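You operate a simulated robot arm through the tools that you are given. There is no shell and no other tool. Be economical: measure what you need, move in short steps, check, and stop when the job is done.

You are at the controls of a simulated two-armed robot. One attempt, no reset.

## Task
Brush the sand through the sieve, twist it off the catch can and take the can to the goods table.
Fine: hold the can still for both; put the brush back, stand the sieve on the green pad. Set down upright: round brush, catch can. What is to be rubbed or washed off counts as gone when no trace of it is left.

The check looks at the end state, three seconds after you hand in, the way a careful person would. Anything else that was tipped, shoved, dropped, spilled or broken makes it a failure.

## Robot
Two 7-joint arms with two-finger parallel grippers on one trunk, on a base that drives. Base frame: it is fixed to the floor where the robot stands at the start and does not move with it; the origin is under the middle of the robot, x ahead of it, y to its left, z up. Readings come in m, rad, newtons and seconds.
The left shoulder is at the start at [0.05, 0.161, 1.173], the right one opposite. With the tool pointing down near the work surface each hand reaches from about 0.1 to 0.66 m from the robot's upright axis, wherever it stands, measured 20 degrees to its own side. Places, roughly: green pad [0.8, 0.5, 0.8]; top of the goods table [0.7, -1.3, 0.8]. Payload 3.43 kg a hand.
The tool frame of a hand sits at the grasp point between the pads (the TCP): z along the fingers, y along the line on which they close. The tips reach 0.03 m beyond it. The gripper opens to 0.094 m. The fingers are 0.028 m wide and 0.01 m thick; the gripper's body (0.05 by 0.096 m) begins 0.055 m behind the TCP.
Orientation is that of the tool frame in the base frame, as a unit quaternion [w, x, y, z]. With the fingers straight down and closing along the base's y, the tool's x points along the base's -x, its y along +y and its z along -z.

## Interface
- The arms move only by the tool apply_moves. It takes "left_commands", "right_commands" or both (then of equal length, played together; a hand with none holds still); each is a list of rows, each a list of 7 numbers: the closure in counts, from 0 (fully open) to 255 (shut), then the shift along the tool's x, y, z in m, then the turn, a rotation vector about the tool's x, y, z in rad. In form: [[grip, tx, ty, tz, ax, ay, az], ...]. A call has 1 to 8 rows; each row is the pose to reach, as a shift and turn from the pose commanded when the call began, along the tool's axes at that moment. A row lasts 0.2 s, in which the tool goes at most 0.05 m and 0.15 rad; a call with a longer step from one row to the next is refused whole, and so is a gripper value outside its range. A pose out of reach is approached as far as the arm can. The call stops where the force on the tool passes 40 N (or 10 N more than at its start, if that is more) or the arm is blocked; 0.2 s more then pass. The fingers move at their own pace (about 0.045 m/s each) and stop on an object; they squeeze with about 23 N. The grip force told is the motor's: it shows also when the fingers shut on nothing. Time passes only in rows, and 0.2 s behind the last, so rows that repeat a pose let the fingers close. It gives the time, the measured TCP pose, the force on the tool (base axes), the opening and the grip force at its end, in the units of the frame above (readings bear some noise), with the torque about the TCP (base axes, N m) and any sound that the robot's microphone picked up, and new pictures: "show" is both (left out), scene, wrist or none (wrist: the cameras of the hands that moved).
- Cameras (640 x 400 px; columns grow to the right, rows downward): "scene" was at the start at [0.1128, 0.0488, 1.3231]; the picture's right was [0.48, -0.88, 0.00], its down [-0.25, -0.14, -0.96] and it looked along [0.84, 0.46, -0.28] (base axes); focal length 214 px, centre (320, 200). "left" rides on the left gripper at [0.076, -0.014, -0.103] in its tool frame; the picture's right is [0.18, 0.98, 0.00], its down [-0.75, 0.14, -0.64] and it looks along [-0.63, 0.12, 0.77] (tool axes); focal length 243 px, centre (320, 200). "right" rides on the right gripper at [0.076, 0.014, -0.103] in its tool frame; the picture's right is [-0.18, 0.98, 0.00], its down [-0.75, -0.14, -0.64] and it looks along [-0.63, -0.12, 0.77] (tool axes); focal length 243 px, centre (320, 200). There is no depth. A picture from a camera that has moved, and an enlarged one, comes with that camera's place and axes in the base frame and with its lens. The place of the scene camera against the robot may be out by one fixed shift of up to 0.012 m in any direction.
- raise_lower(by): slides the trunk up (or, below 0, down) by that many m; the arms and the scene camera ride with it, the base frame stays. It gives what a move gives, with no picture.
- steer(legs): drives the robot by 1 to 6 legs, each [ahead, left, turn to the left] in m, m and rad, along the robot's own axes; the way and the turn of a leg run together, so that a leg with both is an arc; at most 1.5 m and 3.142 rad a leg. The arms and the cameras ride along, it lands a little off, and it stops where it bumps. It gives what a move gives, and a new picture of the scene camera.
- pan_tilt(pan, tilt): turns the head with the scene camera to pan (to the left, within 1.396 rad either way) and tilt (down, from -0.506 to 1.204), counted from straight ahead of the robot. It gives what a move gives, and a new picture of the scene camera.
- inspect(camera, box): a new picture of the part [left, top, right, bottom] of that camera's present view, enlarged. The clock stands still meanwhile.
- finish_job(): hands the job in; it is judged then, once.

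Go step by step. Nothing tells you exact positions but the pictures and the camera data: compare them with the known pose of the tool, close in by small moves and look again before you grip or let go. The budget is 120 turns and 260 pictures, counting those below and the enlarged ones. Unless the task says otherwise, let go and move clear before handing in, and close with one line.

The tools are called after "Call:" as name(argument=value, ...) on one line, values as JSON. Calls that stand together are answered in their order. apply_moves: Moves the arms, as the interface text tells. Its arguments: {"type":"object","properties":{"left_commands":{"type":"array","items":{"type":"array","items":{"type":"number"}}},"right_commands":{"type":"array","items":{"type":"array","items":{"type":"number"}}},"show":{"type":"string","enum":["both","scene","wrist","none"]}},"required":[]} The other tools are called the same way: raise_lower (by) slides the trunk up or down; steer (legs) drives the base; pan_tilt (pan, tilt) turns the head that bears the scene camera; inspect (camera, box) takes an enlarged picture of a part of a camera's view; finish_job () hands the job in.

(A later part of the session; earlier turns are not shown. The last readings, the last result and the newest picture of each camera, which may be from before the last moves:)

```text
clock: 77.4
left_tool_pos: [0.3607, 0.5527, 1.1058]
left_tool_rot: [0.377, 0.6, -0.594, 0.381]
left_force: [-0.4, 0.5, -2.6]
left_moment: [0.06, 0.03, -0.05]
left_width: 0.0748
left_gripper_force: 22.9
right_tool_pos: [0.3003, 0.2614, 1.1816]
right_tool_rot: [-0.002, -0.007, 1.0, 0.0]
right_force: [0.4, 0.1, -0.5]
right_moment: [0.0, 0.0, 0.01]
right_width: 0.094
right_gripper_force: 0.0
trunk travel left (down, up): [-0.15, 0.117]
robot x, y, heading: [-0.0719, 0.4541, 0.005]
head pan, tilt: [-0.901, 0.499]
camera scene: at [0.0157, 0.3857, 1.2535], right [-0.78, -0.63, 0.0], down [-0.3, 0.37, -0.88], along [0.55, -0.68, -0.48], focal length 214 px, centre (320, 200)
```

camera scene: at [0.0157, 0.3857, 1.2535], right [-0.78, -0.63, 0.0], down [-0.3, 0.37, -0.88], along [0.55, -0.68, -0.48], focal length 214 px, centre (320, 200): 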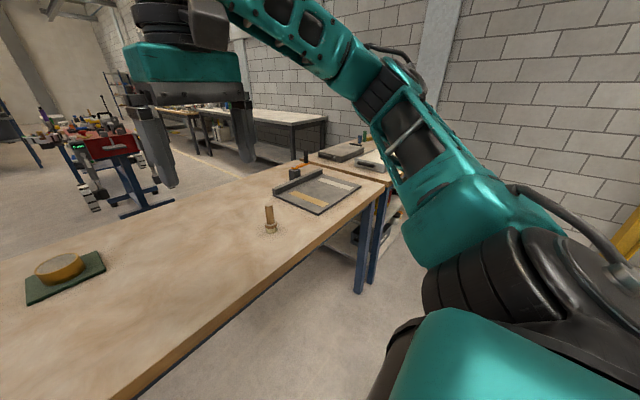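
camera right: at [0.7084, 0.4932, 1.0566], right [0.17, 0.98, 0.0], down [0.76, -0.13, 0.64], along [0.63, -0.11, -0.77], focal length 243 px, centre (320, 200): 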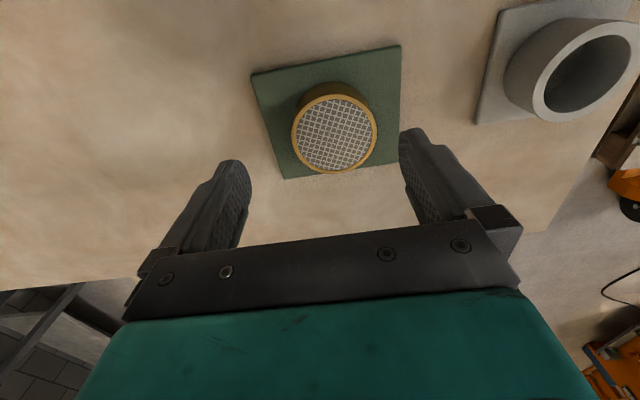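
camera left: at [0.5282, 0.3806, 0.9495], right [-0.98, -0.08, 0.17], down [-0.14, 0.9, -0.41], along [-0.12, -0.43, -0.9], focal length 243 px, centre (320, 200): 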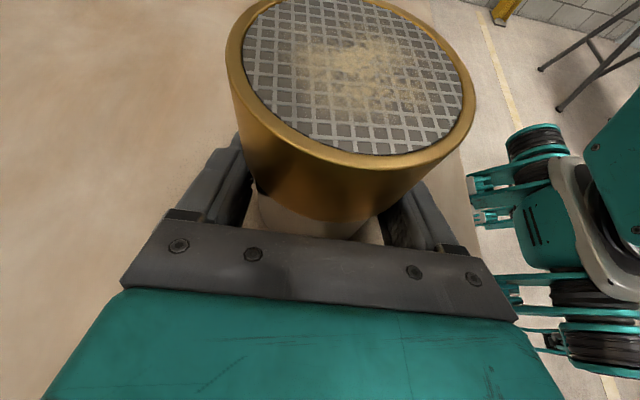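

The goods table adjoins the work table on the right. I'll drive 1.0 m right and look at it.

Call:
steer(legs=[[0, -1.0, 0]])

Call:
pan_tilt(pan=-0.6, tilt=0.65)

```text
clock: 86.3
left_tool_pos: [0.3702, -0.4288, 1.106]
left_tool_rot: [0.377, 0.602, -0.592, 0.382]
left_force: [-0.3, -0.6, -3.0]
left_moment: [0.03, -0.02, 0.01]
left_width: 0.0747
left_gripper_force: 22.6
right_tool_pos: [0.3121, -0.7213, 1.1817]
right_tool_rot: [-0.003, -0.01, 1.0, 0.0]
right_force: [-0.2, -0.1, -0.1]
right_moment: [-0.02, 0.0, -0.03]
right_width: 0.0941
right_gripper_force: 0.1
trunk travel left (down, up): [-0.15, 0.117]
robot x, y, heading: [-0.0644, -0.5293, 0.013]
head pan, tilt: [-0.901, 0.499]
camera scene: at [0.0257, -0.5979, 1.2536], right [-0.78, -0.63, 0.0], down [-0.3, 0.37, -0.88], along [0.55, -0.68, -0.48], focal length 214 px, centre (320, 200)
```

scene: 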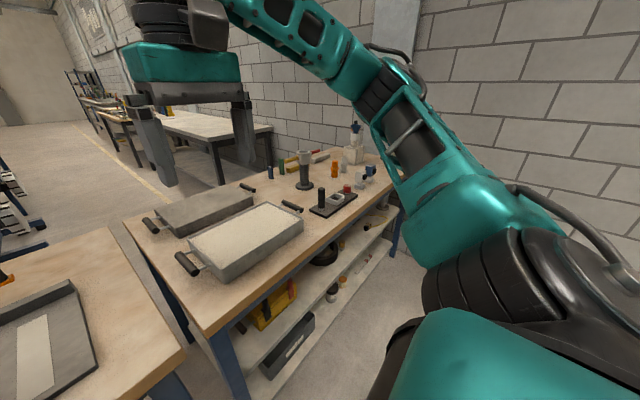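

```text
clock: 87.2
left_tool_pos: [0.3721, -0.4296, 1.107]
left_tool_rot: [0.377, 0.602, -0.592, 0.382]
left_force: [-0.6, 0.2, -2.2]
left_moment: [0.02, -0.02, 0.01]
left_width: 0.0747
left_gripper_force: 23.0
right_tool_pos: [0.3117, -0.7213, 1.1824]
right_tool_rot: [-0.003, -0.009, 1.0, 0.0]
right_force: [-0.9, -1.2, -0.1]
right_moment: [0.0, 0.01, 0.01]
right_width: 0.094
right_gripper_force: 0.1
trunk travel left (down, up): [-0.15, 0.117]
robot x, y, heading: [-0.0588, -0.5325, 0.011]
head pan, tilt: [-0.6, 0.649]
camera scene: at [0.0405, -0.5755, 1.2402], right [-0.56, -0.83, 0.0], down [-0.5, 0.34, -0.8], along [0.66, -0.44, -0.6], focal length 214 px, centre (320, 200)
```

scene: 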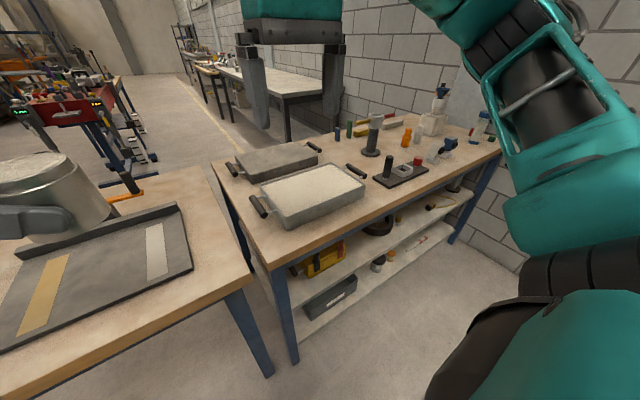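

The goods table (near edge at x≈0.35, y −0.65 to −1.87) is busy with trays and tools, so I need a free spot. I'll drive 0.6 m further and look again.

Call:
steer(legs=[[0, -0.6, 0]])

Call:
pan_tilt(pan=0.0, tilt=0.8)

```text
clock: 92.9
left_tool_pos: [0.3783, -1.0258, 1.1049]
left_tool_rot: [0.376, 0.602, -0.591, 0.382]
left_force: [0.3, -0.7, -2.2]
left_moment: [0.05, -0.02, 0.0]
left_width: 0.0746
left_gripper_force: 23.4
right_tool_pos: [0.3208, -1.3183, 1.1815]
right_tool_rot: [-0.002, -0.011, 1.0, 0.001]
right_force: [-0.5, 0.5, -0.7]
right_moment: [0.02, 0.01, -0.02]
right_width: 0.0942
right_gripper_force: 0.0
trunk travel left (down, up): [-0.15, 0.117]
robot x, y, heading: [-0.059, -1.1286, 0.015]
head pan, tilt: [-0.6, 0.649]
camera scene: at [0.0486, -1.1724, 1.2402], right [-0.55, -0.83, 0.0], down [-0.5, 0.33, -0.8], along [0.66, -0.44, -0.6], focal length 214 px, centre (320, 200)
```

scene: 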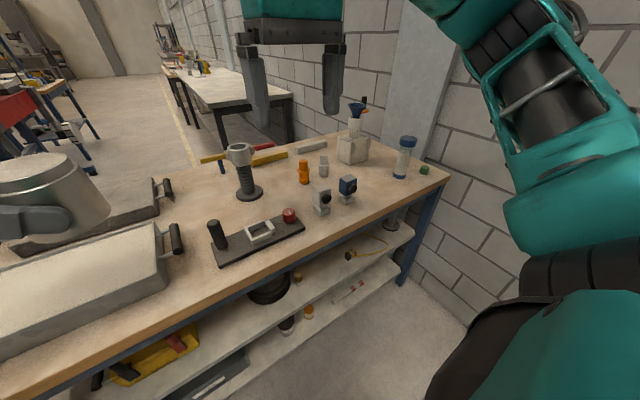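

```text
clock: 93.9
left_tool_pos: [0.378, -1.0257, 1.1057]
left_tool_rot: [0.376, 0.602, -0.591, 0.383]
left_force: [-0.3, -1.3, -2.9]
left_moment: [0.04, -0.02, 0.01]
left_width: 0.0748
left_gripper_force: 23.0
right_tool_pos: [0.3199, -1.3169, 1.1821]
right_tool_rot: [-0.003, -0.01, 1.0, 0.0]
right_force: [1.1, 0.2, 0.0]
right_moment: [-0.03, 0.01, 0.02]
right_width: 0.0937
right_gripper_force: 0.1
trunk travel left (down, up): [-0.15, 0.117]
robot x, y, heading: [-0.0549, -1.1289, 0.013]
head pan, tilt: [0.0, 0.799]
camera scene: at [0.0569, -1.1233, 1.2276], right [0.01, -1.0, 0.0], down [-0.72, -0.01, -0.7], along [0.7, 0.01, -0.72], focal length 214 px, centre (320, 200)
```

scene: 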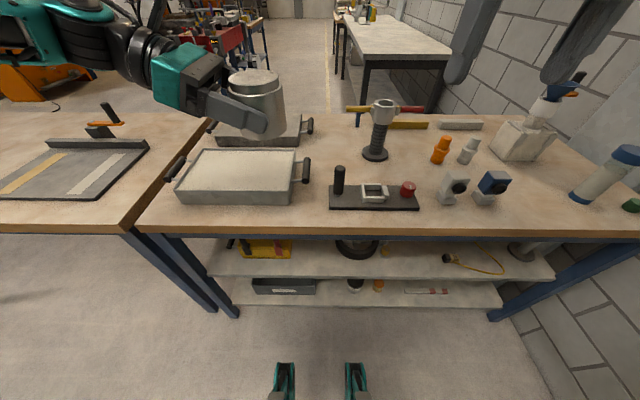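

Every free spot here is tight for the low side grip. A vertical top grip with the right hand will place the can more safely. So I'll go back to the open part of the work table, set the can down there, and re-grip it from above.

Call:
steer(legs=[[0, 1.34, -0.013], [0.13, 0, 0]])

Call:
raise_lower(by=-0.15)

```text
clock: 106.7
left_tool_pos: [0.5093, 0.3021, 1.1055]
left_tool_rot: [-0.383, -0.593, 0.6, -0.377]
left_force: [0.8, -0.3, -2.4]
left_moment: [0.01, 0.01, -0.03]
left_width: 0.0745
left_gripper_force: 23.7
right_tool_pos: [0.4427, 0.0127, 1.1819]
right_tool_rot: [-0.003, 0.004, 1.0, 0.001]
right_force: [0.4, 0.9, -0.6]
right_moment: [0.0, 0.06, -0.01]
right_width: 0.0941
right_gripper_force: 0.0
trunk travel left (down, up): [-0.15, 0.117]
robot x, y, heading: [0.074, 0.2117, -0.013]
head pan, tilt: [0.0, 0.799]
camera scene: at [0.186, 0.215, 1.2275], right [-0.02, -1.0, 0.0], down [-0.72, 0.01, -0.7], along [0.7, -0.01, -0.72], focal length 214 px, centre (320, 200)
```

scene: 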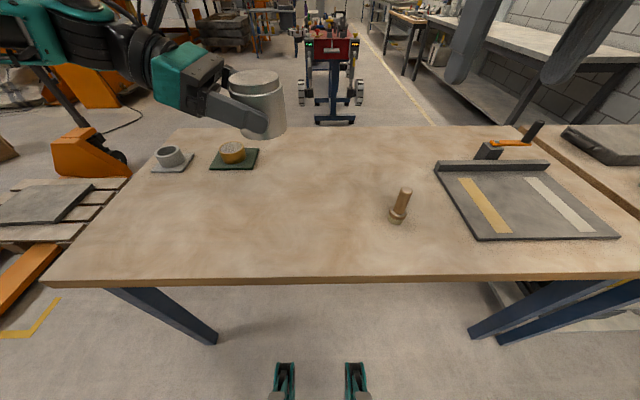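

```text
clock: 108.5
left_tool_pos: [0.5095, 0.3022, 0.956]
left_tool_rot: [-0.382, -0.593, 0.6, -0.377]
left_force: [-0.4, -0.3, -2.6]
left_moment: [0.02, -0.02, -0.02]
left_width: 0.0746
left_gripper_force: 22.9
right_tool_pos: [0.4431, 0.014, 1.0314]
right_tool_rot: [-0.002, 0.004, 1.0, -0.001]
right_force: [0.0, 0.2, 0.0]
right_moment: [-0.02, -0.01, -0.01]
right_width: 0.0939
right_gripper_force: 0.0
trunk travel left (down, up): [0.0, 0.267]
robot x, y, heading: [0.0724, 0.2172, -0.017]
head pan, tilt: [0.0, 0.799]
```

Call:
apply_moves(left_commands=[[255, -0.027, 0, 0.0127, 0, 0, 0], [255, -0.054, 0, 0.0254, 0, 0, 0], [255, -0.081, 0, 0.038, 0, 0, 0], [255, -0.095, 0, 0.0445, 0, 0, 0], [255, -0.1015, 0, 0.0474, 0, 0, 0], [255, -0.1015, 0, 0.0474, 0, 0, 0]], show="scene")

Call:
inspect(camera="scene", box=[180, 80, 320, 200])

```text
clock: 109.9
left_tool_pos: [0.5091, 0.3028, 0.843]
left_tool_rot: [-0.381, -0.593, 0.601, -0.375]
left_force: [0.6, 0.3, -2.7]
left_moment: [0.04, 0.02, -0.01]
left_width: 0.0747
left_gripper_force: 23.6
right_tool_pos: [0.4422, 0.0131, 1.032]
right_tool_rot: [-0.003, 0.005, 1.0, 0.0]
right_force: [-0.4, -0.1, 0.1]
right_moment: [0.04, -0.01, -0.02]
right_width: 0.094
right_gripper_force: 0.1
trunk travel left (down, up): [0.0, 0.267]
robot x, y, heading: [0.0713, 0.2136, -0.02]
head pan, tilt: [0.0, 0.799]
camera scene: at [0.1853, 0.215, 1.0776], right [-0.02, -1.0, 0.0], down [-0.72, 0.01, -0.7], along [0.7, -0.01, -0.72], focal length 214 px, centre (320, 200)
```

scene: 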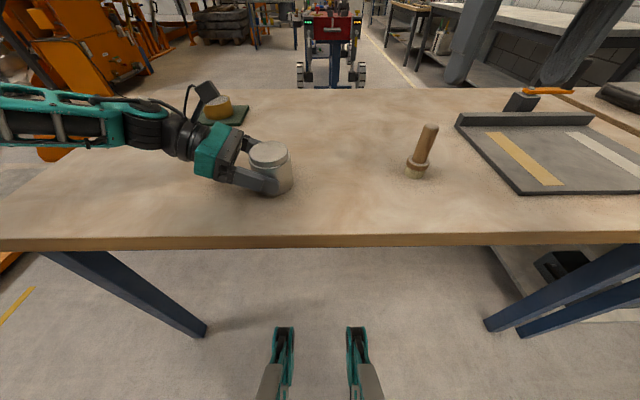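

```text
3.33 times, centred on (250, 140) of scene
camera zoom: at [0.1853, 0.215, 1.0776], right [-0.02, -1.0, 0.0], down [-0.72, 0.01, -0.7], along [0.7, -0.01, -0.72], focal length 715 px, centre (553, 400)
```

zoom: 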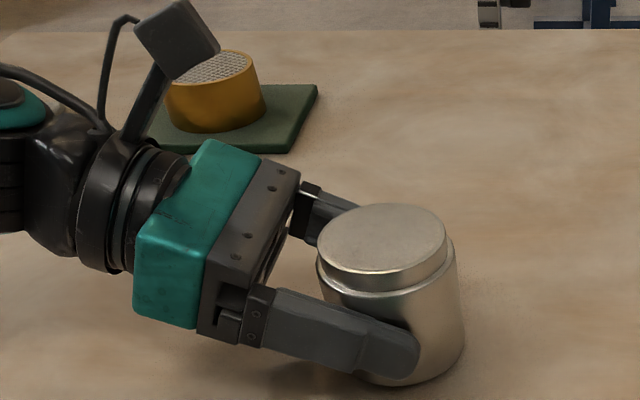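

Call:
apply_moves(left_commands=[[255, -0.0027, 0, 0.0013, 0, 0, 0], [255, -0.005, 0, 0.0023, 0, 0, 0]], show="none")

```text
clock: 110.5
left_tool_pos: [0.5089, 0.3023, 0.8378]
left_tool_rot: [-0.382, -0.593, 0.601, -0.377]
left_force: [0.1, 0.2, -0.2]
left_moment: [0.03, 0.08, 0.0]
left_width: 0.0746
left_gripper_force: 23.1
right_tool_pos: [0.4436, 0.014, 1.0319]
right_tool_rot: [-0.002, 0.004, 1.0, 0.0]
right_force: [-0.5, 0.5, -1.0]
right_moment: [0.04, 0.0, 0.03]
right_width: 0.094
right_gripper_force: 0.0
trunk travel left (down, up): [0.0, 0.267]
robot x, y, heading: [0.0767, 0.2142, -0.018]
head pan, tilt: [0.0, 0.799]
```

The can's weight rests on the table. I'll open the left hand and back out along its approach line.

Call:
apply_moves(left_commands=[[100, 0, 0, 0, 0, 0, 0], [0, 0, 0, 0, 0, 0, 0], [0, 0, 0, 0, 0, 0, 0], [0, 0, 0, -0.04, 0, 0, 0], [0, 0, 0, -0.085, 0, 0, 0], [0, 0, 0, -0.13, 0, 0, 0], [0, 0.02, 0, -0.17, 0, 0, 0], [0, 0.05, 0, -0.2, 0, 0, 0]])

Call:
inspect(camera="scene", box=[200, 100, 340, 220])

```text
clock: 112.3
left_tool_pos: [0.5116, 0.4644, 0.9698]
left_tool_rot: [-0.382, -0.593, 0.601, -0.376]
left_force: [-0.3, -0.5, -0.2]
left_moment: [-0.02, -0.02, 0.03]
left_width: 0.0938
left_gripper_force: 0.2
right_tool_pos: [0.4426, 0.0115, 1.0315]
right_tool_rot: [-0.001, 0.004, 1.0, 0.0]
right_force: [-0.6, -0.1, -0.1]
right_moment: [-0.02, -0.01, 0.0]
right_width: 0.0942
right_gripper_force: 0.1
trunk travel left (down, up): [0.0, 0.267]
robot x, y, heading: [0.0767, 0.2146, -0.023]
head pan, tilt: [0.0, 0.799]
camera scene: at [0.1851, 0.2149, 1.0776], right [-0.02, -1.0, 0.0], down [-0.72, 0.01, -0.7], along [0.7, -0.01, -0.72], focal length 214 px, centre (320, 200)
camera left: at [0.5268, 0.5256, 1.0809], right [-0.98, -0.07, 0.17], down [-0.13, 0.9, -0.41], along [-0.13, -0.42, -0.9], focal length 243 px, centre (320, 200)
```

scene: 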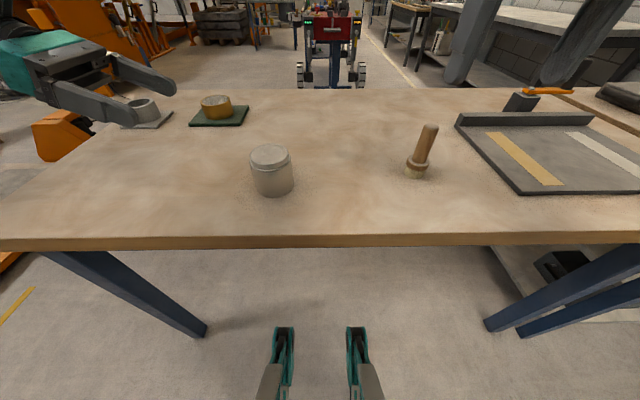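
left: 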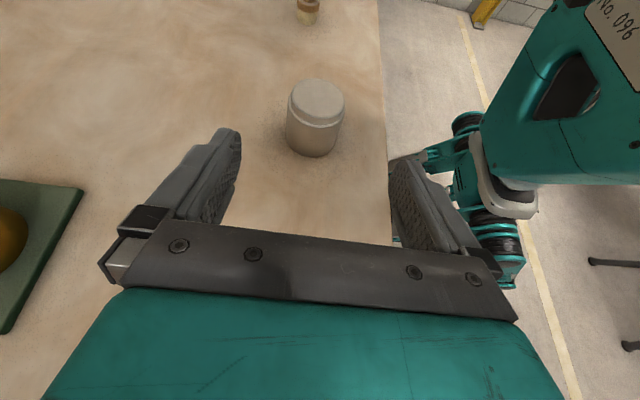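

```text
3.33 times, centred on (270, 160) of scene
camera zoom: at [0.1851, 0.2149, 1.0776], right [-0.02, -1.0, 0.0], down [-0.72, 0.01, -0.7], along [0.7, -0.01, -0.72], focal length 715 px, centre (487, 333)
```

zoom: 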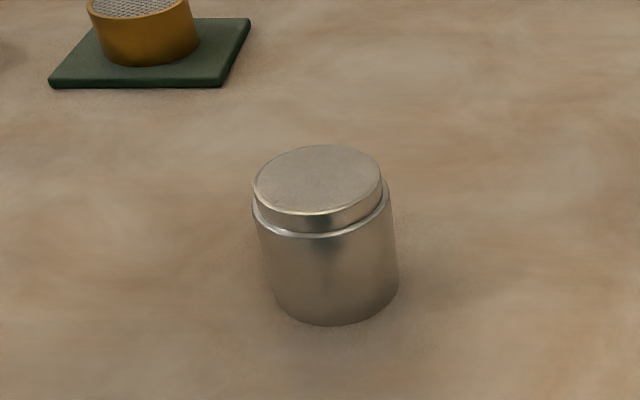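

The can stands upright near (0.509, 0.295). I'll bring the right hand over it.

Call:
apply_moves(right_commands=[[0, -0.008, 0.04, 0, 0, 0, 0], [0, -0.018, 0.08, 0, 0, 0, 0], [0, -0.028, 0.12, 0, 0, 0, 0], [0, -0.038, 0.16, 0, 0, 0, 0], [0, -0.048, 0.2, 0, 0, 0, 0], [0, -0.058, 0.24, 0, 0, 0, 0], [0, -0.066, 0.28, 0, 0, 0, 0], [0, -0.066, 0.283, 0.02, 0, 0, 0]])

```text
clock: 114.1
left_tool_pos: [0.5138, 0.4645, 0.9695]
left_tool_rot: [-0.383, -0.592, 0.601, -0.376]
left_force: [0.6, -0.1, 0.3]
left_moment: [-0.01, -0.02, 0.02]
left_width: 0.0943
left_gripper_force: 0.1
right_tool_pos: [0.5105, 0.2971, 1.0106]
right_tool_rot: [-0.002, 0.004, 1.0, 0.0]
right_force: [0.1, -0.3, 0.0]
right_moment: [0.01, -0.01, 0.01]
right_width: 0.0937
right_gripper_force: 0.0
trunk travel left (down, up): [0.0, 0.267]
robot x, y, heading: [0.0698, 0.2155, -0.014]
head pan, tilt: [0.0, 0.799]
camera scene: at [0.1851, 0.215, 1.0776], right [-0.02, -1.0, 0.0], down [-0.72, 0.01, -0.7], along [0.7, -0.01, -0.72], focal length 214 px, centre (320, 200)
camera right: at [0.436, 0.3116, 1.1141], right [0.19, 0.98, 0.0], down [0.75, -0.15, 0.64], along [0.63, -0.12, -0.77], focal length 243 px, centre (320, 200)
```

scene: 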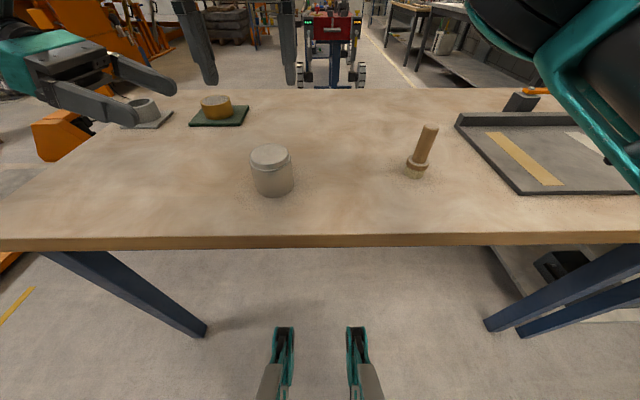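
right: 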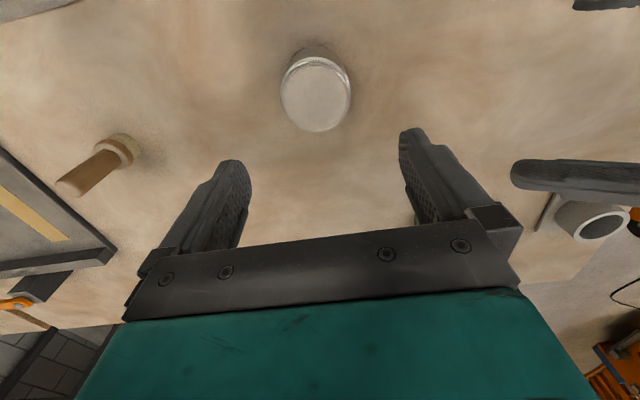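

Call:
apply_moves(right_commands=[[0, 0.003, -0.003, 0.03, 0, 0, 0], [0, 0.003, -0.003, 0.065, 0, 0, 0], [0, 0.003, -0.003, 0.09, 0, 0, 0]])

```text
clock: 114.9
left_tool_pos: [0.5131, 0.4651, 0.9702]
left_tool_rot: [-0.382, -0.593, 0.6, -0.377]
left_force: [0.0, 0.1, -0.3]
left_moment: [0.0, 0.02, -0.02]
left_width: 0.0939
left_gripper_force: 0.1
right_tool_pos: [0.5063, 0.2927, 0.9206]
right_tool_rot: [-0.003, 0.005, 1.0, 0.0]
right_force: [0.6, 0.5, 0.2]
right_moment: [-0.03, 0.02, -0.03]
right_width: 0.0942
right_gripper_force: 0.0
trunk travel left (down, up): [0.0, 0.267]
robot x, y, heading: [0.0729, 0.2092, -0.012]
head pan, tilt: [0.0, 0.799]
camera scene: at [0.1852, 0.215, 1.0776], right [-0.02, -1.0, 0.0], down [-0.72, 0.01, -0.7], along [0.7, -0.01, -0.72], focal length 214 px, centre (320, 200)
camera right: at [0.4307, 0.3072, 1.0244], right [0.19, 0.98, 0.0], down [0.76, -0.15, 0.64], along [0.63, -0.12, -0.77], focal length 243 px, centre (320, 200)
```

scene: 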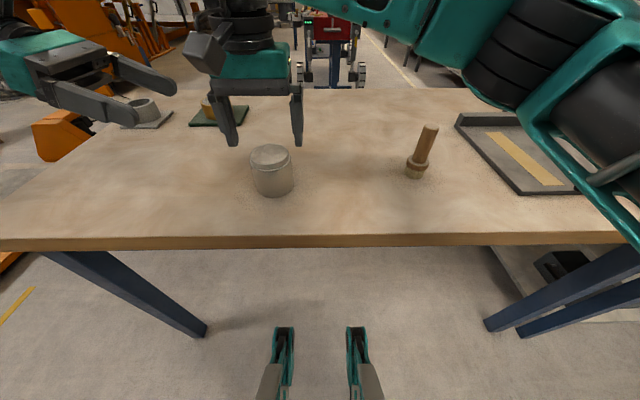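
right: 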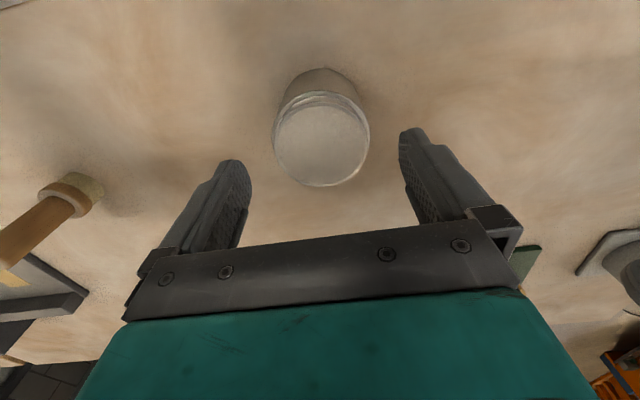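

Centred. Lowering and gripping from above.

Call:
apply_moves(right_commands=[[0, -0.001, 0, 0.03, 0, 0, 0], [0, -0.001, 0, 0.055, 0, 0, 0], [0, -0.001, 0, 0.066, 0, 0, 0], [80, -0.001, 0, 0.066, 0, 0, 0], [255, -0.001, 0, 0.066, 0, 0, 0], [255, -0.001, 0, 0.066, 0, 0, 0], [255, -0.001, 0, 0.066, 0, 0, 0]])

```text
clock: 116.5
left_tool_pos: [0.5126, 0.4643, 0.9699]
left_tool_rot: [-0.383, -0.593, 0.6, -0.377]
left_force: [0.3, 0.4, 0.6]
left_moment: [0.03, 0.0, -0.02]
left_width: 0.094
left_gripper_force: 0.0
right_tool_pos: [0.5089, 0.2932, 0.8559]
right_tool_rot: [-0.002, 0.005, 1.0, 0.0]
right_force: [0.7, 0.1, -0.7]
right_moment: [0.08, -0.07, -0.05]
right_width: 0.0724
right_gripper_force: 23.1
trunk travel left (down, up): [0.0, 0.267]
robot x, y, heading: [0.0712, 0.2147, -0.012]
head pan, tilt: [0.0, 0.799]
camera scene: at [0.1852, 0.215, 1.0776], right [-0.02, -1.0, 0.0], down [-0.72, 0.01, -0.7], along [0.7, -0.01, -0.72], focal length 214 px, centre (320, 200)
camera right: at [0.433, 0.3072, 0.9596], right [0.19, 0.98, 0.0], down [0.76, -0.15, 0.64], along [0.63, -0.12, -0.77], focal length 243 px, centre (320, 200)
```

scene: 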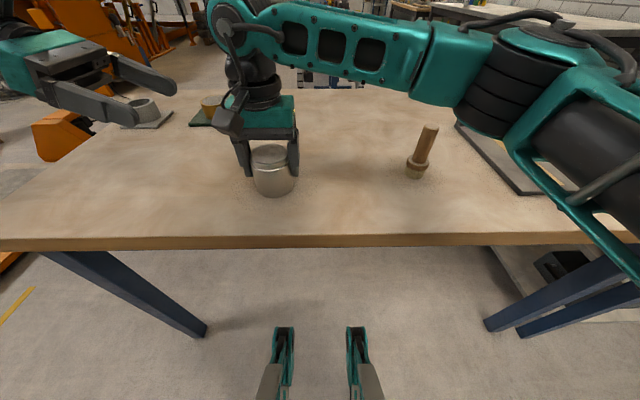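
right: 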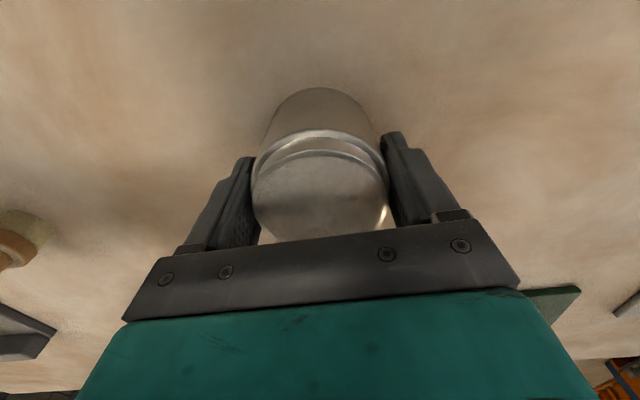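

Gripped. I'll lift the can straight up, along with the left hand for clearance.

Call:
apply_moves(right_commands=[[255, 0, 0, -0.02, 0, 0, 0], [255, 0, 0, -0.045, 0, 0, 0], [255, 0, 0, -0.07, 0, 0, 0], [255, 0, 0, -0.1, 0, 0, 0], [255, 0, 0, -0.13, 0, 0, 0]], left_commands=[[0, 0.018, 0, -0.02, 0, 0, 0], [0, 0.036, 0, -0.03, 0, 0, 0], [0, 0.054, 0, -0.04, 0, 0, 0], [0, 0.072, 0, -0.05, 0, 0, 0], [0, 0.09, 0, -0.06, 0, 0, 0]], show="wrist")

Call:
raise_lower(by=0.12)

Call:
steer(legs=[[-0.14, 0, 0.013], [0, -1.3, 0]])

```text
clock: 117.7
left_tool_pos: [0.5133, 0.4784, 1.0756]
left_tool_rot: [-0.381, -0.593, 0.601, -0.376]
left_force: [0.7, 0.2, 0.0]
left_moment: [0.0, 0.02, -0.03]
left_width: 0.0942
left_gripper_force: 0.1
right_tool_pos: [0.5074, 0.2929, 0.985]
right_tool_rot: [-0.002, 0.004, 1.0, 0.001]
right_force: [0.0, 1.0, -3.3]
right_moment: [-0.02, 0.02, -0.02]
right_width: 0.0723
right_gripper_force: 22.9
trunk travel left (down, up): [0.0, 0.267]
robot x, y, heading: [0.0703, 0.2118, -0.012]
head pan, tilt: [0.0, 0.799]
camera right: at [0.4325, 0.3074, 1.089], right [0.19, 0.98, 0.0], down [0.76, -0.15, 0.64], along [0.63, -0.12, -0.77], focal length 243 px, centre (320, 200)
camera left: at [0.5276, 0.5397, 1.1877], right [-0.98, -0.06, 0.17], down [-0.13, 0.9, -0.41], along [-0.12, -0.42, -0.9], focal length 243 px, centre (320, 200)
```

right: 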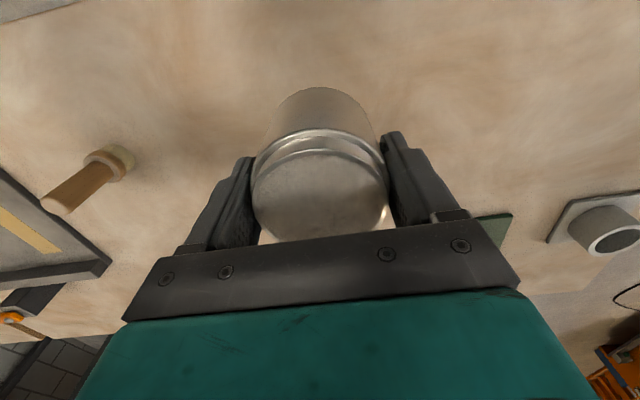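
left: 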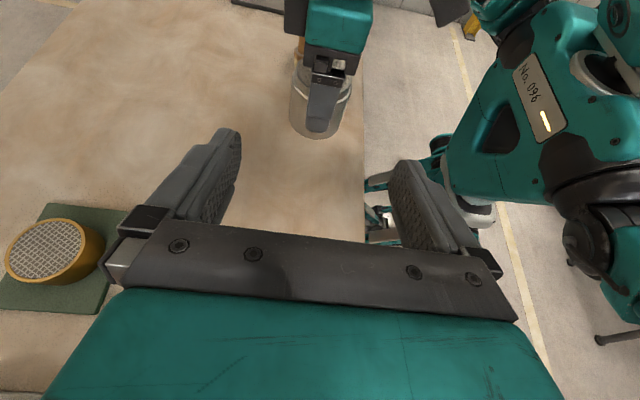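

```text
clock: 119.2
left_tool_pos: [0.5126, 0.4787, 1.1962]
left_tool_rot: [-0.383, -0.592, 0.601, -0.376]
left_force: [0.5, 0.4, -1.1]
left_moment: [0.02, 0.01, -0.02]
left_width: 0.0941
left_gripper_force: 0.1
right_tool_pos: [0.5092, 0.2935, 1.1039]
right_tool_rot: [-0.002, 0.004, 1.0, 0.0]
right_force: [0.1, 0.5, -2.2]
right_moment: [0.02, -0.01, 0.01]
right_width: 0.0721
right_gripper_force: 23.4
trunk travel left (down, up): [-0.12, 0.147]
robot x, y, heading: [0.0753, 0.212, -0.016]
head pan, tilt: [0.0, 0.799]
```

```text
clock: 131.8
left_tool_pos: [0.3732, -0.8161, 1.1951]
left_tool_rot: [0.376, 0.602, -0.592, 0.382]
left_force: [0.4, 0.9, -0.1]
left_moment: [0.0, -0.01, 0.03]
left_width: 0.0939
left_gripper_force: 0.1
right_tool_pos: [0.3745, -1.0022, 1.1048]
right_tool_rot: [-0.002, -0.008, 1.0, 0.0]
right_force: [0.0, 0.2, -2.7]
right_moment: [0.02, -0.02, -0.04]
right_width: 0.0723
right_gripper_force: 23.1
trunk travel left (down, up): [-0.12, 0.147]
robot x, y, heading: [-0.0558, -1.0926, 0.01]
head pan, tilt: [0.0, 0.799]
camera scene: at [0.0529, -1.0883, 1.1976], right [0.01, -1.0, 0.0], down [-0.72, -0.01, -0.7], along [0.7, 0.01, -0.72], focal length 214 px, centre (320, 200)
```

scene: 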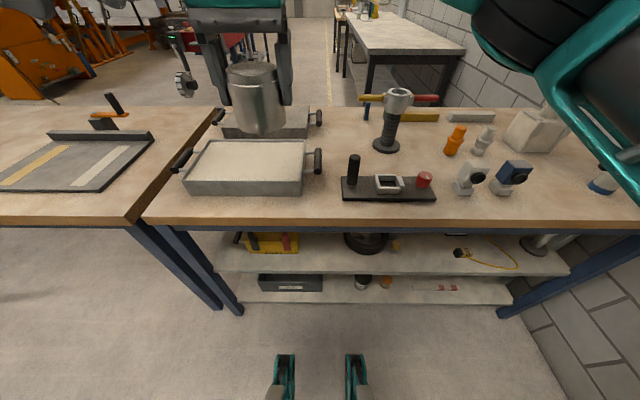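

The gap between the sand tray's handle and the grey post looks free, around (0.725, −1.17). I'll enlarge it to check the neighbours.

Call:
inspect(camera="scene", box=[290, 80, 450, 200])

Call:
inspect(camera="right", box=[0, 0, 640, 400])

```text
3.33 times, centred on (370, 140) of scene
camera zoom: at [0.0529, -1.0883, 1.1976], right [0.01, -1.0, 0.0], down [-0.72, -0.01, -0.7], along [0.7, 0.01, -0.72], focal length 715 px, centre (153, 400)
```

zoom: 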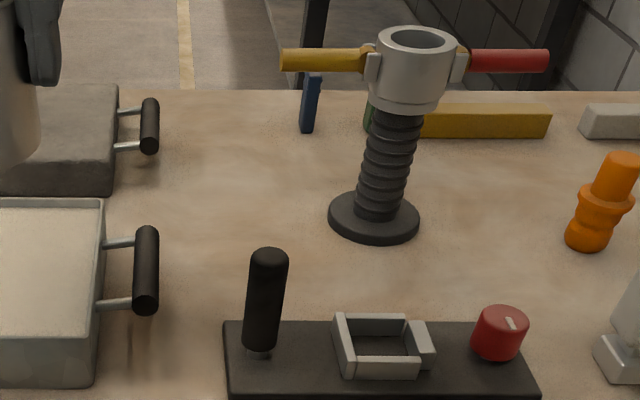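

```text
1.00 times, centred on (320, 200) of right (not enlarged: the box is as wide or as high as the picture)
camera zoom: at [0.2976, -0.9895, 1.2087], right [0.17, 0.99, 0.0], down [0.76, -0.13, 0.64], along [0.63, -0.11, -0.77], focal length 243 px, centre (320, 200)
```

zoom: 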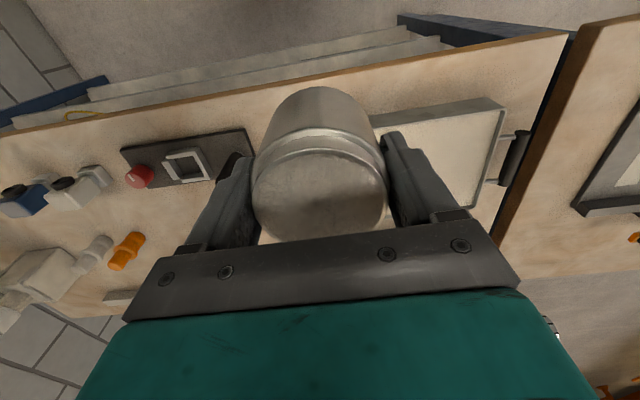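

The post carries a cross-bar, with its yellow end near y −1.19 at z 0.96. A clear spot for the can is about (0.717, −1.115), between the two tray handles in depth. I'll raise the trunk a bit and come in from the left so the forearm clears the post.

Call:
raise_lower(by=0.08)

Call:
steer(legs=[[0, 0.14, -0.01], [0.16, 0, 0]])

Call:
pan_tilt(pan=-0.3, tilt=0.8)

```text
clock: 132.9
left_tool_pos: [0.3729, -0.8154, 1.2754]
left_tool_rot: [0.378, 0.6, -0.593, 0.381]
left_force: [-0.1, 0.5, -0.6]
left_moment: [0.01, -0.01, -0.01]
left_width: 0.0941
left_gripper_force: 0.0
right_tool_pos: [0.3726, -1.0018, 1.1851]
right_tool_rot: [-0.003, -0.009, 1.0, 0.0]
right_force: [0.3, 0.1, -3.4]
right_moment: [0.01, 0.0, 0.02]
right_width: 0.0718
right_gripper_force: 22.8
trunk travel left (down, up): [-0.2, 0.067]
robot x, y, heading: [-0.0581, -1.0938, 0.014]
head pan, tilt: [0.0, 0.799]
```

```text
clock: 135.8
left_tool_pos: [0.5347, -0.6802, 1.2747]
left_tool_rot: [0.38, 0.597, -0.596, 0.379]
left_force: [-0.1, 0.1, -1.0]
left_moment: [-0.01, 0.0, -0.02]
left_width: 0.094
left_gripper_force: 0.0
right_tool_pos: [0.5316, -0.868, 1.1849]
right_tool_rot: [-0.003, -0.002, 1.0, 0.0]
right_force: [-0.3, -0.5, -2.5]
right_moment: [0.03, -0.02, 0.0]
right_width: 0.0718
right_gripper_force: 22.4
trunk travel left (down, up): [-0.2, 0.067]
robot x, y, heading: [0.0975, -0.9588, -0.001]
head pan, tilt: [0.0, 0.799]
camera scene: at [0.2103, -0.9501, 1.2775], right [0.0, -1.0, 0.0], down [-0.72, 0.0, -0.7], along [0.7, 0.0, -0.72], focal length 214 px, centre (320, 200)
```

scene: 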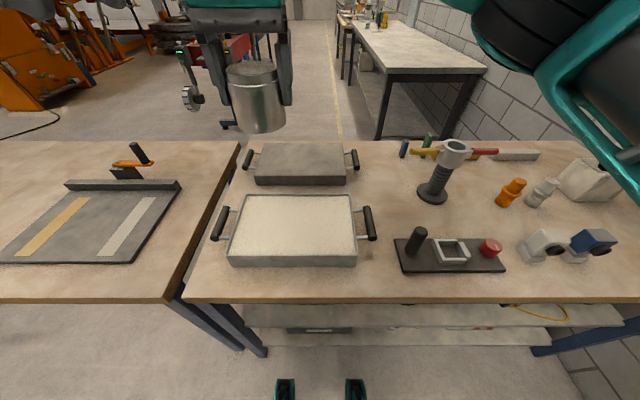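

```text
clock: 136.7
left_tool_pos: [0.5345, -0.682, 1.2752]
left_tool_rot: [0.379, 0.597, -0.597, 0.378]
left_force: [0.1, -0.1, 1.0]
left_moment: [0.02, -0.01, -0.02]
left_width: 0.0942
left_gripper_force: 0.0
right_tool_pos: [0.532, -0.8673, 1.1847]
right_tool_rot: [-0.003, -0.003, 1.0, -0.001]
right_force: [0.3, 0.6, -2.9]
right_moment: [0.0, 0.03, 0.02]
right_width: 0.072
right_gripper_force: 23.0
trunk travel left (down, up): [-0.2, 0.067]
robot x, y, heading: [0.0973, -0.9545, -0.004]
head pan, tilt: [-0.3, 0.799]
camera scene: at [0.2064, -0.9739, 1.2776], right [-0.3, -0.95, 0.0], down [-0.68, 0.21, -0.7], along [0.67, -0.21, -0.72], focal length 214 px, centre (320, 200)
```

scene: 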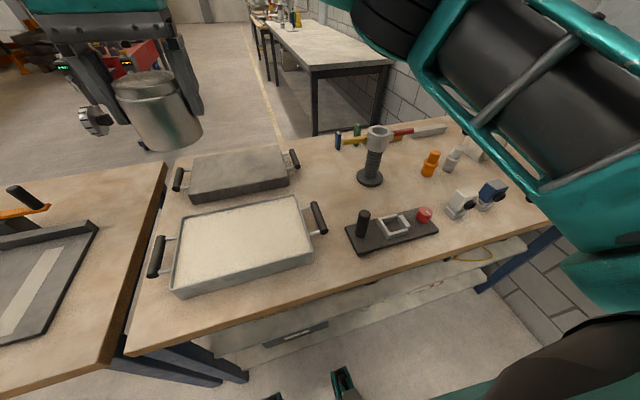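

The measurements agree. I'll bring the can over (0.717, −1.113), staying high.

Call:
apply_moves(right_commands=[[255, -0.023, -0.031, 0, 0, 0, 0], [255, -0.046, -0.062, 0, 0, 0, 0], [255, -0.069, -0.092, 0, 0, 0, 0], [255, -0.092, -0.123, 0.01, 0, 0, 0], [255, -0.116, -0.154, 0.02, 0, 0, 0], [255, -0.139, -0.185, 0.04, 0, 0, 0], [255, -0.162, -0.216, 0.06, 0, 0, 0], [255, -0.185, -0.246, 0.08, 0, 0, 0]])

Call:
inspect(camera="left", box=[0, 0, 640, 400])

```text
clock: 138.4
left_tool_pos: [0.5342, -0.6819, 1.2748]
left_tool_rot: [0.38, 0.598, -0.596, 0.378]
left_force: [0.5, 0.5, 0.0]
left_moment: [-0.01, -0.03, 0.0]
left_width: 0.0941
left_gripper_force: 0.0
right_tool_pos: [0.7206, -1.11, 1.1046]
right_tool_rot: [-0.002, -0.003, 1.0, 0.0]
right_force: [-0.5, -0.3, -2.6]
right_moment: [0.0, -0.01, 0.04]
right_width: 0.0719
right_gripper_force: 23.5
trunk travel left (down, up): [-0.2, 0.067]
robot x, y, heading: [0.1001, -0.9558, -0.006]
head pan, tilt: [-0.3, 0.799]
camera scene: at [0.2069, -0.9741, 1.2775], right [-0.3, -0.95, 0.0], down [-0.69, 0.21, -0.7], along [0.67, -0.21, -0.72], focal length 214 px, centre (320, 200)
camera right: at [0.645, -1.0969, 1.2076], right [0.18, 0.98, 0.0], down [0.76, -0.14, 0.64], along [0.63, -0.11, -0.77], focal length 243 px, centre (320, 200)
```

scene: 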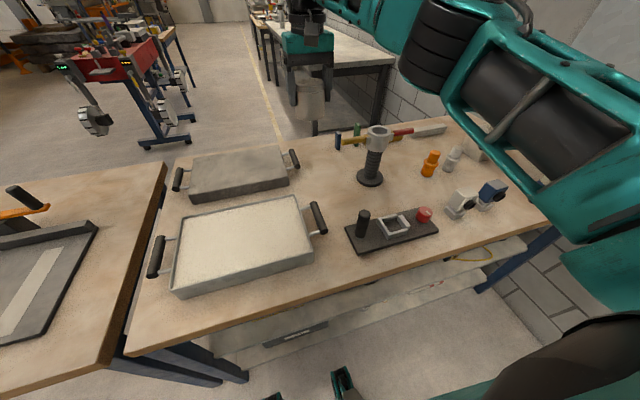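
right: 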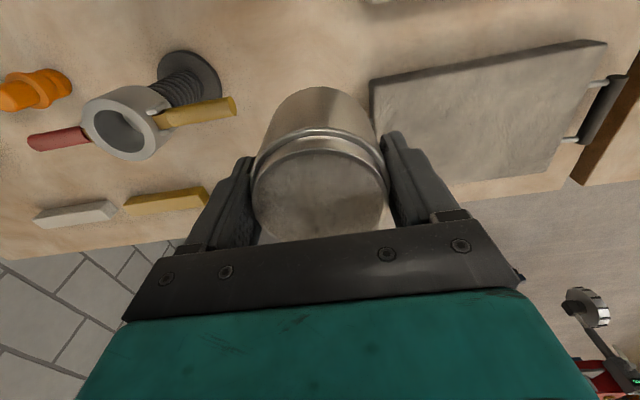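

```text
1.00 times, centred on (320, 200) of left (not enlarged: the box is as wide or as high as the picture)
camera zoom: at [0.5483, -0.6206, 1.3869], right [-0.98, -0.08, 0.17], down [-0.14, 0.9, -0.41], along [-0.12, -0.43, -0.9], focal length 243 px, centre (320, 200)
```

zoom: 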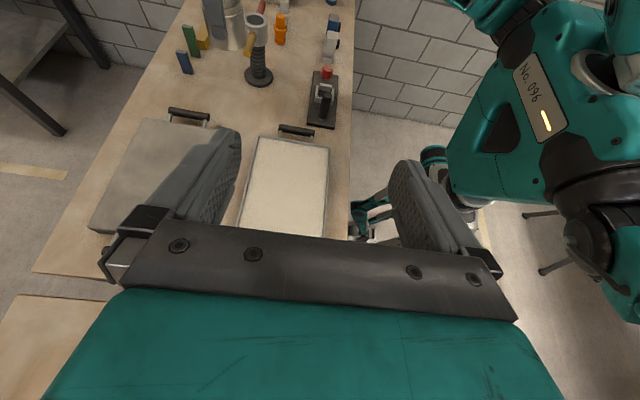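

The spot below is clear in the left camera too. Lowering in steps.

Call:
apply_moves(right_commands=[[255, 0, 0, 0.04, 0, 0, 0], [255, 0, 0, 0.08, 0, 0, 0], [255, 0, 0, 0.12, 0, 0, 0], [255, 0, 0, 0.14, 0, 0, 0]])

Call:
inspect(camera="scene", box=[240, 60, 460, 240])

```text
clock: 139.4
left_tool_pos: [0.5351, -0.6814, 1.2761]
left_tool_rot: [0.379, 0.598, -0.596, 0.379]
left_force: [0.0, -0.5, -0.8]
left_moment: [0.0, 0.0, -0.03]
left_width: 0.094
left_gripper_force: 0.1
right_tool_pos: [0.717, -1.1115, 0.9633]
right_tool_rot: [-0.002, -0.002, 1.0, 0.0]
right_force: [-0.8, 0.3, -2.5]
right_moment: [-0.04, 0.03, -0.02]
right_width: 0.0723
right_gripper_force: 22.8
trunk travel left (down, up): [-0.2, 0.067]
robot x, y, heading: [0.098, -0.9522, 0.001]
head pan, tilt: [-0.3, 0.799]
camera scene: at [0.2066, -0.9742, 1.2776], right [-0.3, -0.95, 0.0], down [-0.68, 0.21, -0.7], along [0.67, -0.21, -0.72], focal length 214 px, centre (320, 200)
camera right: at [0.6414, -1.0988, 1.0674], right [0.18, 0.98, 0.0], down [0.76, -0.14, 0.64], along [0.63, -0.11, -0.77], focal length 243 px, centre (320, 200)
```

scene: 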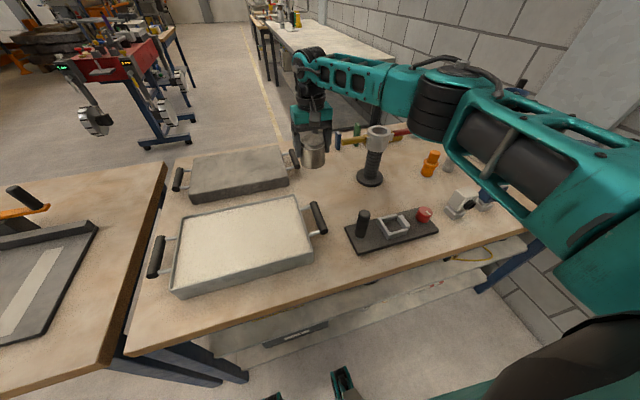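
right: 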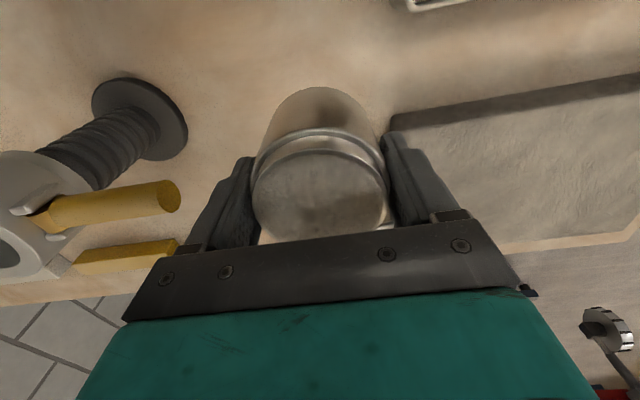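

```text
2.22 times, centred on (350, 150) of scene
camera zoom: at [0.2066, -0.9742, 1.2776], right [-0.3, -0.95, 0.0], down [-0.68, 0.21, -0.7], along [0.67, -0.21, -0.72], focal length 477 px, centre (253, 311)
```

zoom: 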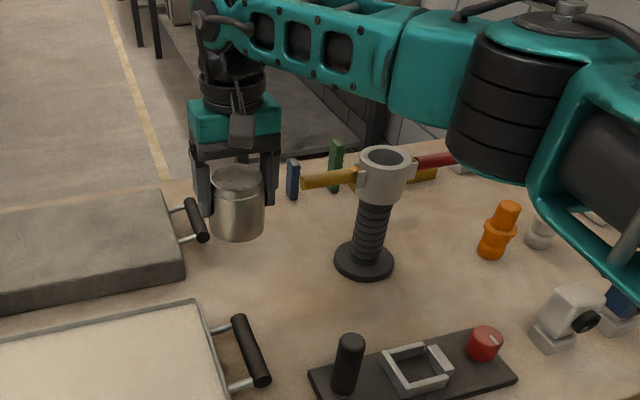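

The forearm would come close above the post when lowered further. I'll lift again and shift the base left and a little forward so the arm comes in more from the left.

Call:
apply_moves(right_commands=[[255, 0, 0, -0.04, 0, 0, 0], [255, 0, 0, -0.08, 0, 0, 0], [255, 0, 0, -0.12, 0, 0, 0], [255, 0.03, 0, -0.15, 0, 0, 0], [255, 0.07, 0, -0.15, 0, 0, 0]], show="none")

Call:
steer(legs=[[0, 0.17, 0], [0.07, 0, 0]])

```text
clock: 140.7
left_tool_pos: [0.5348, -0.6826, 1.2756]
left_tool_rot: [0.379, 0.598, -0.596, 0.379]
left_force: [-0.2, -0.2, -0.3]
left_moment: [0.0, 0.01, -0.01]
left_width: 0.0942
left_gripper_force: 0.1
right_tool_pos: [0.6482, -1.1136, 1.1144]
right_tool_rot: [-0.003, -0.002, 1.0, 0.0]
right_force: [0.2, -0.1, -2.0]
right_moment: [0.03, -0.01, -0.02]
right_width: 0.0719
right_gripper_force: 22.8
trunk travel left (down, up): [-0.2, 0.067]
robot x, y, heading: [0.1002, -0.9563, -0.003]
head pan, tilt: [-0.3, 0.799]
```

```text
clock: 142.8
left_tool_pos: [0.5312, -0.5403, 1.275]
left_tool_rot: [-0.38, -0.596, 0.598, -0.378]
left_force: [-0.4, 0.7, -0.2]
left_moment: [0.01, 0.03, 0.01]
left_width: 0.0937
left_gripper_force: 0.1
right_tool_pos: [0.6435, -0.9719, 1.1135]
right_tool_rot: [-0.004, 0.0, 1.0, -0.001]
right_force: [-0.1, 0.6, -2.6]
right_moment: [0.01, -0.01, 0.01]
right_width: 0.0722
right_gripper_force: 23.1
trunk travel left (down, up): [-0.2, 0.067]
robot x, y, heading: [0.0947, -0.813, -0.004]
head pan, tilt: [-0.3, 0.799]
stopped in leg 1: the robot was blocked; the commanded pose is now the measured one
camera scene: at [0.2024, -0.8309, 1.2776], right [-0.3, -0.95, 0.0], down [-0.68, 0.22, -0.7], along [0.66, -0.21, -0.72], focal length 214 px, centre (320, 200)
```

scene: 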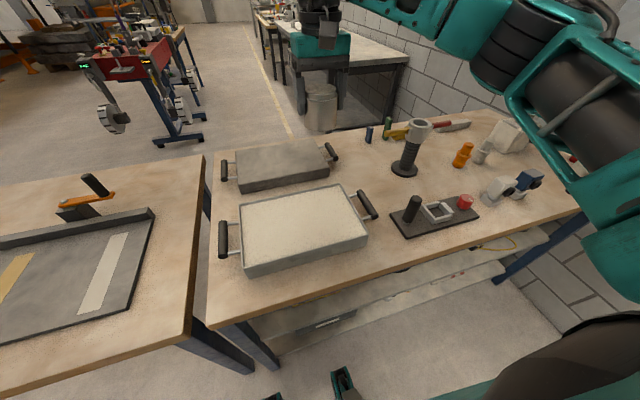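

The base touched a table leg. I'll step right 3 cm, then forward 6 cm.

Call:
steer(legs=[[0, -0.035, 0], [0.06, 0, 0]])

Call:
pan_tilt(pan=0.0, tilt=0.8)

```text
clock: 144.2
left_tool_pos: [0.5351, -0.5758, 1.2765]
left_tool_rot: [-0.38, -0.596, 0.598, -0.377]
left_force: [-0.1, -0.4, -0.1]
left_moment: [-0.02, 0.0, -0.01]
left_width: 0.0944
left_gripper_force: 0.0
right_tool_pos: [0.6477, -1.0091, 1.1137]
right_tool_rot: [-0.004, 0.001, 1.0, 0.0]
right_force: [0.0, -0.3, -2.3]
right_moment: [0.0, -0.03, -0.01]
right_width: 0.072
right_gripper_force: 23.4
trunk travel left (down, up): [-0.2, 0.067]
robot x, y, heading: [0.0965, -0.848, -0.008]
head pan, tilt: [-0.3, 0.799]
stopped in leg 2: the robot was blocked; the commanded pose is now the measured one
camera scene: at [0.206, -0.8672, 1.2776], right [-0.3, -0.95, 0.0], down [-0.68, 0.22, -0.7], along [0.66, -0.21, -0.72], focal length 214 px, centre (320, 200)
```

scene: 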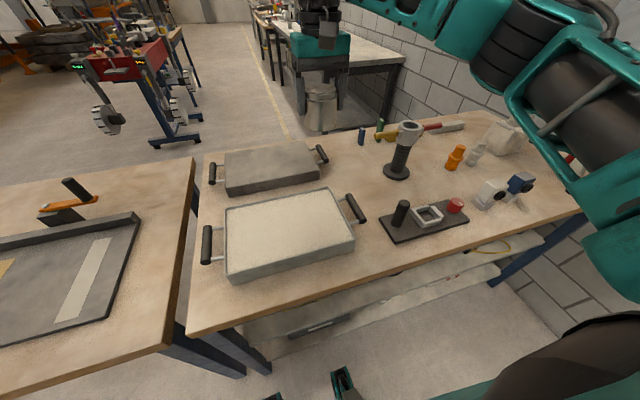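

```text
clock: 145.0
left_tool_pos: [0.5364, -0.5762, 1.276]
left_tool_rot: [-0.38, -0.596, 0.599, -0.377]
left_force: [0.5, -0.3, 0.8]
left_moment: [-0.02, -0.03, -0.04]
left_width: 0.0939
left_gripper_force: 0.0
right_tool_pos: [0.6489, -1.0089, 1.1122]
right_tool_rot: [-0.002, 0.001, 1.0, 0.001]
right_force: [-0.8, 0.0, -3.0]
right_moment: [0.0, 0.02, -0.01]
right_width: 0.0721
right_gripper_force: 22.7
trunk travel left (down, up): [-0.2, 0.067]
robot x, y, heading: [0.0988, -0.8486, -0.011]
head pan, tilt: [0.0, 0.799]
camera scene: at [0.2101, -0.8432, 1.2776], right [-0.01, -1.0, 0.0], down [-0.72, 0.01, -0.7], along [0.7, -0.01, -0.72], focal length 214 px, centre (320, 200)
```

scene: 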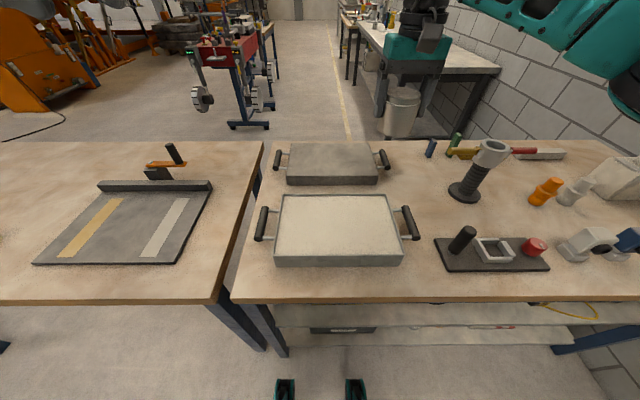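

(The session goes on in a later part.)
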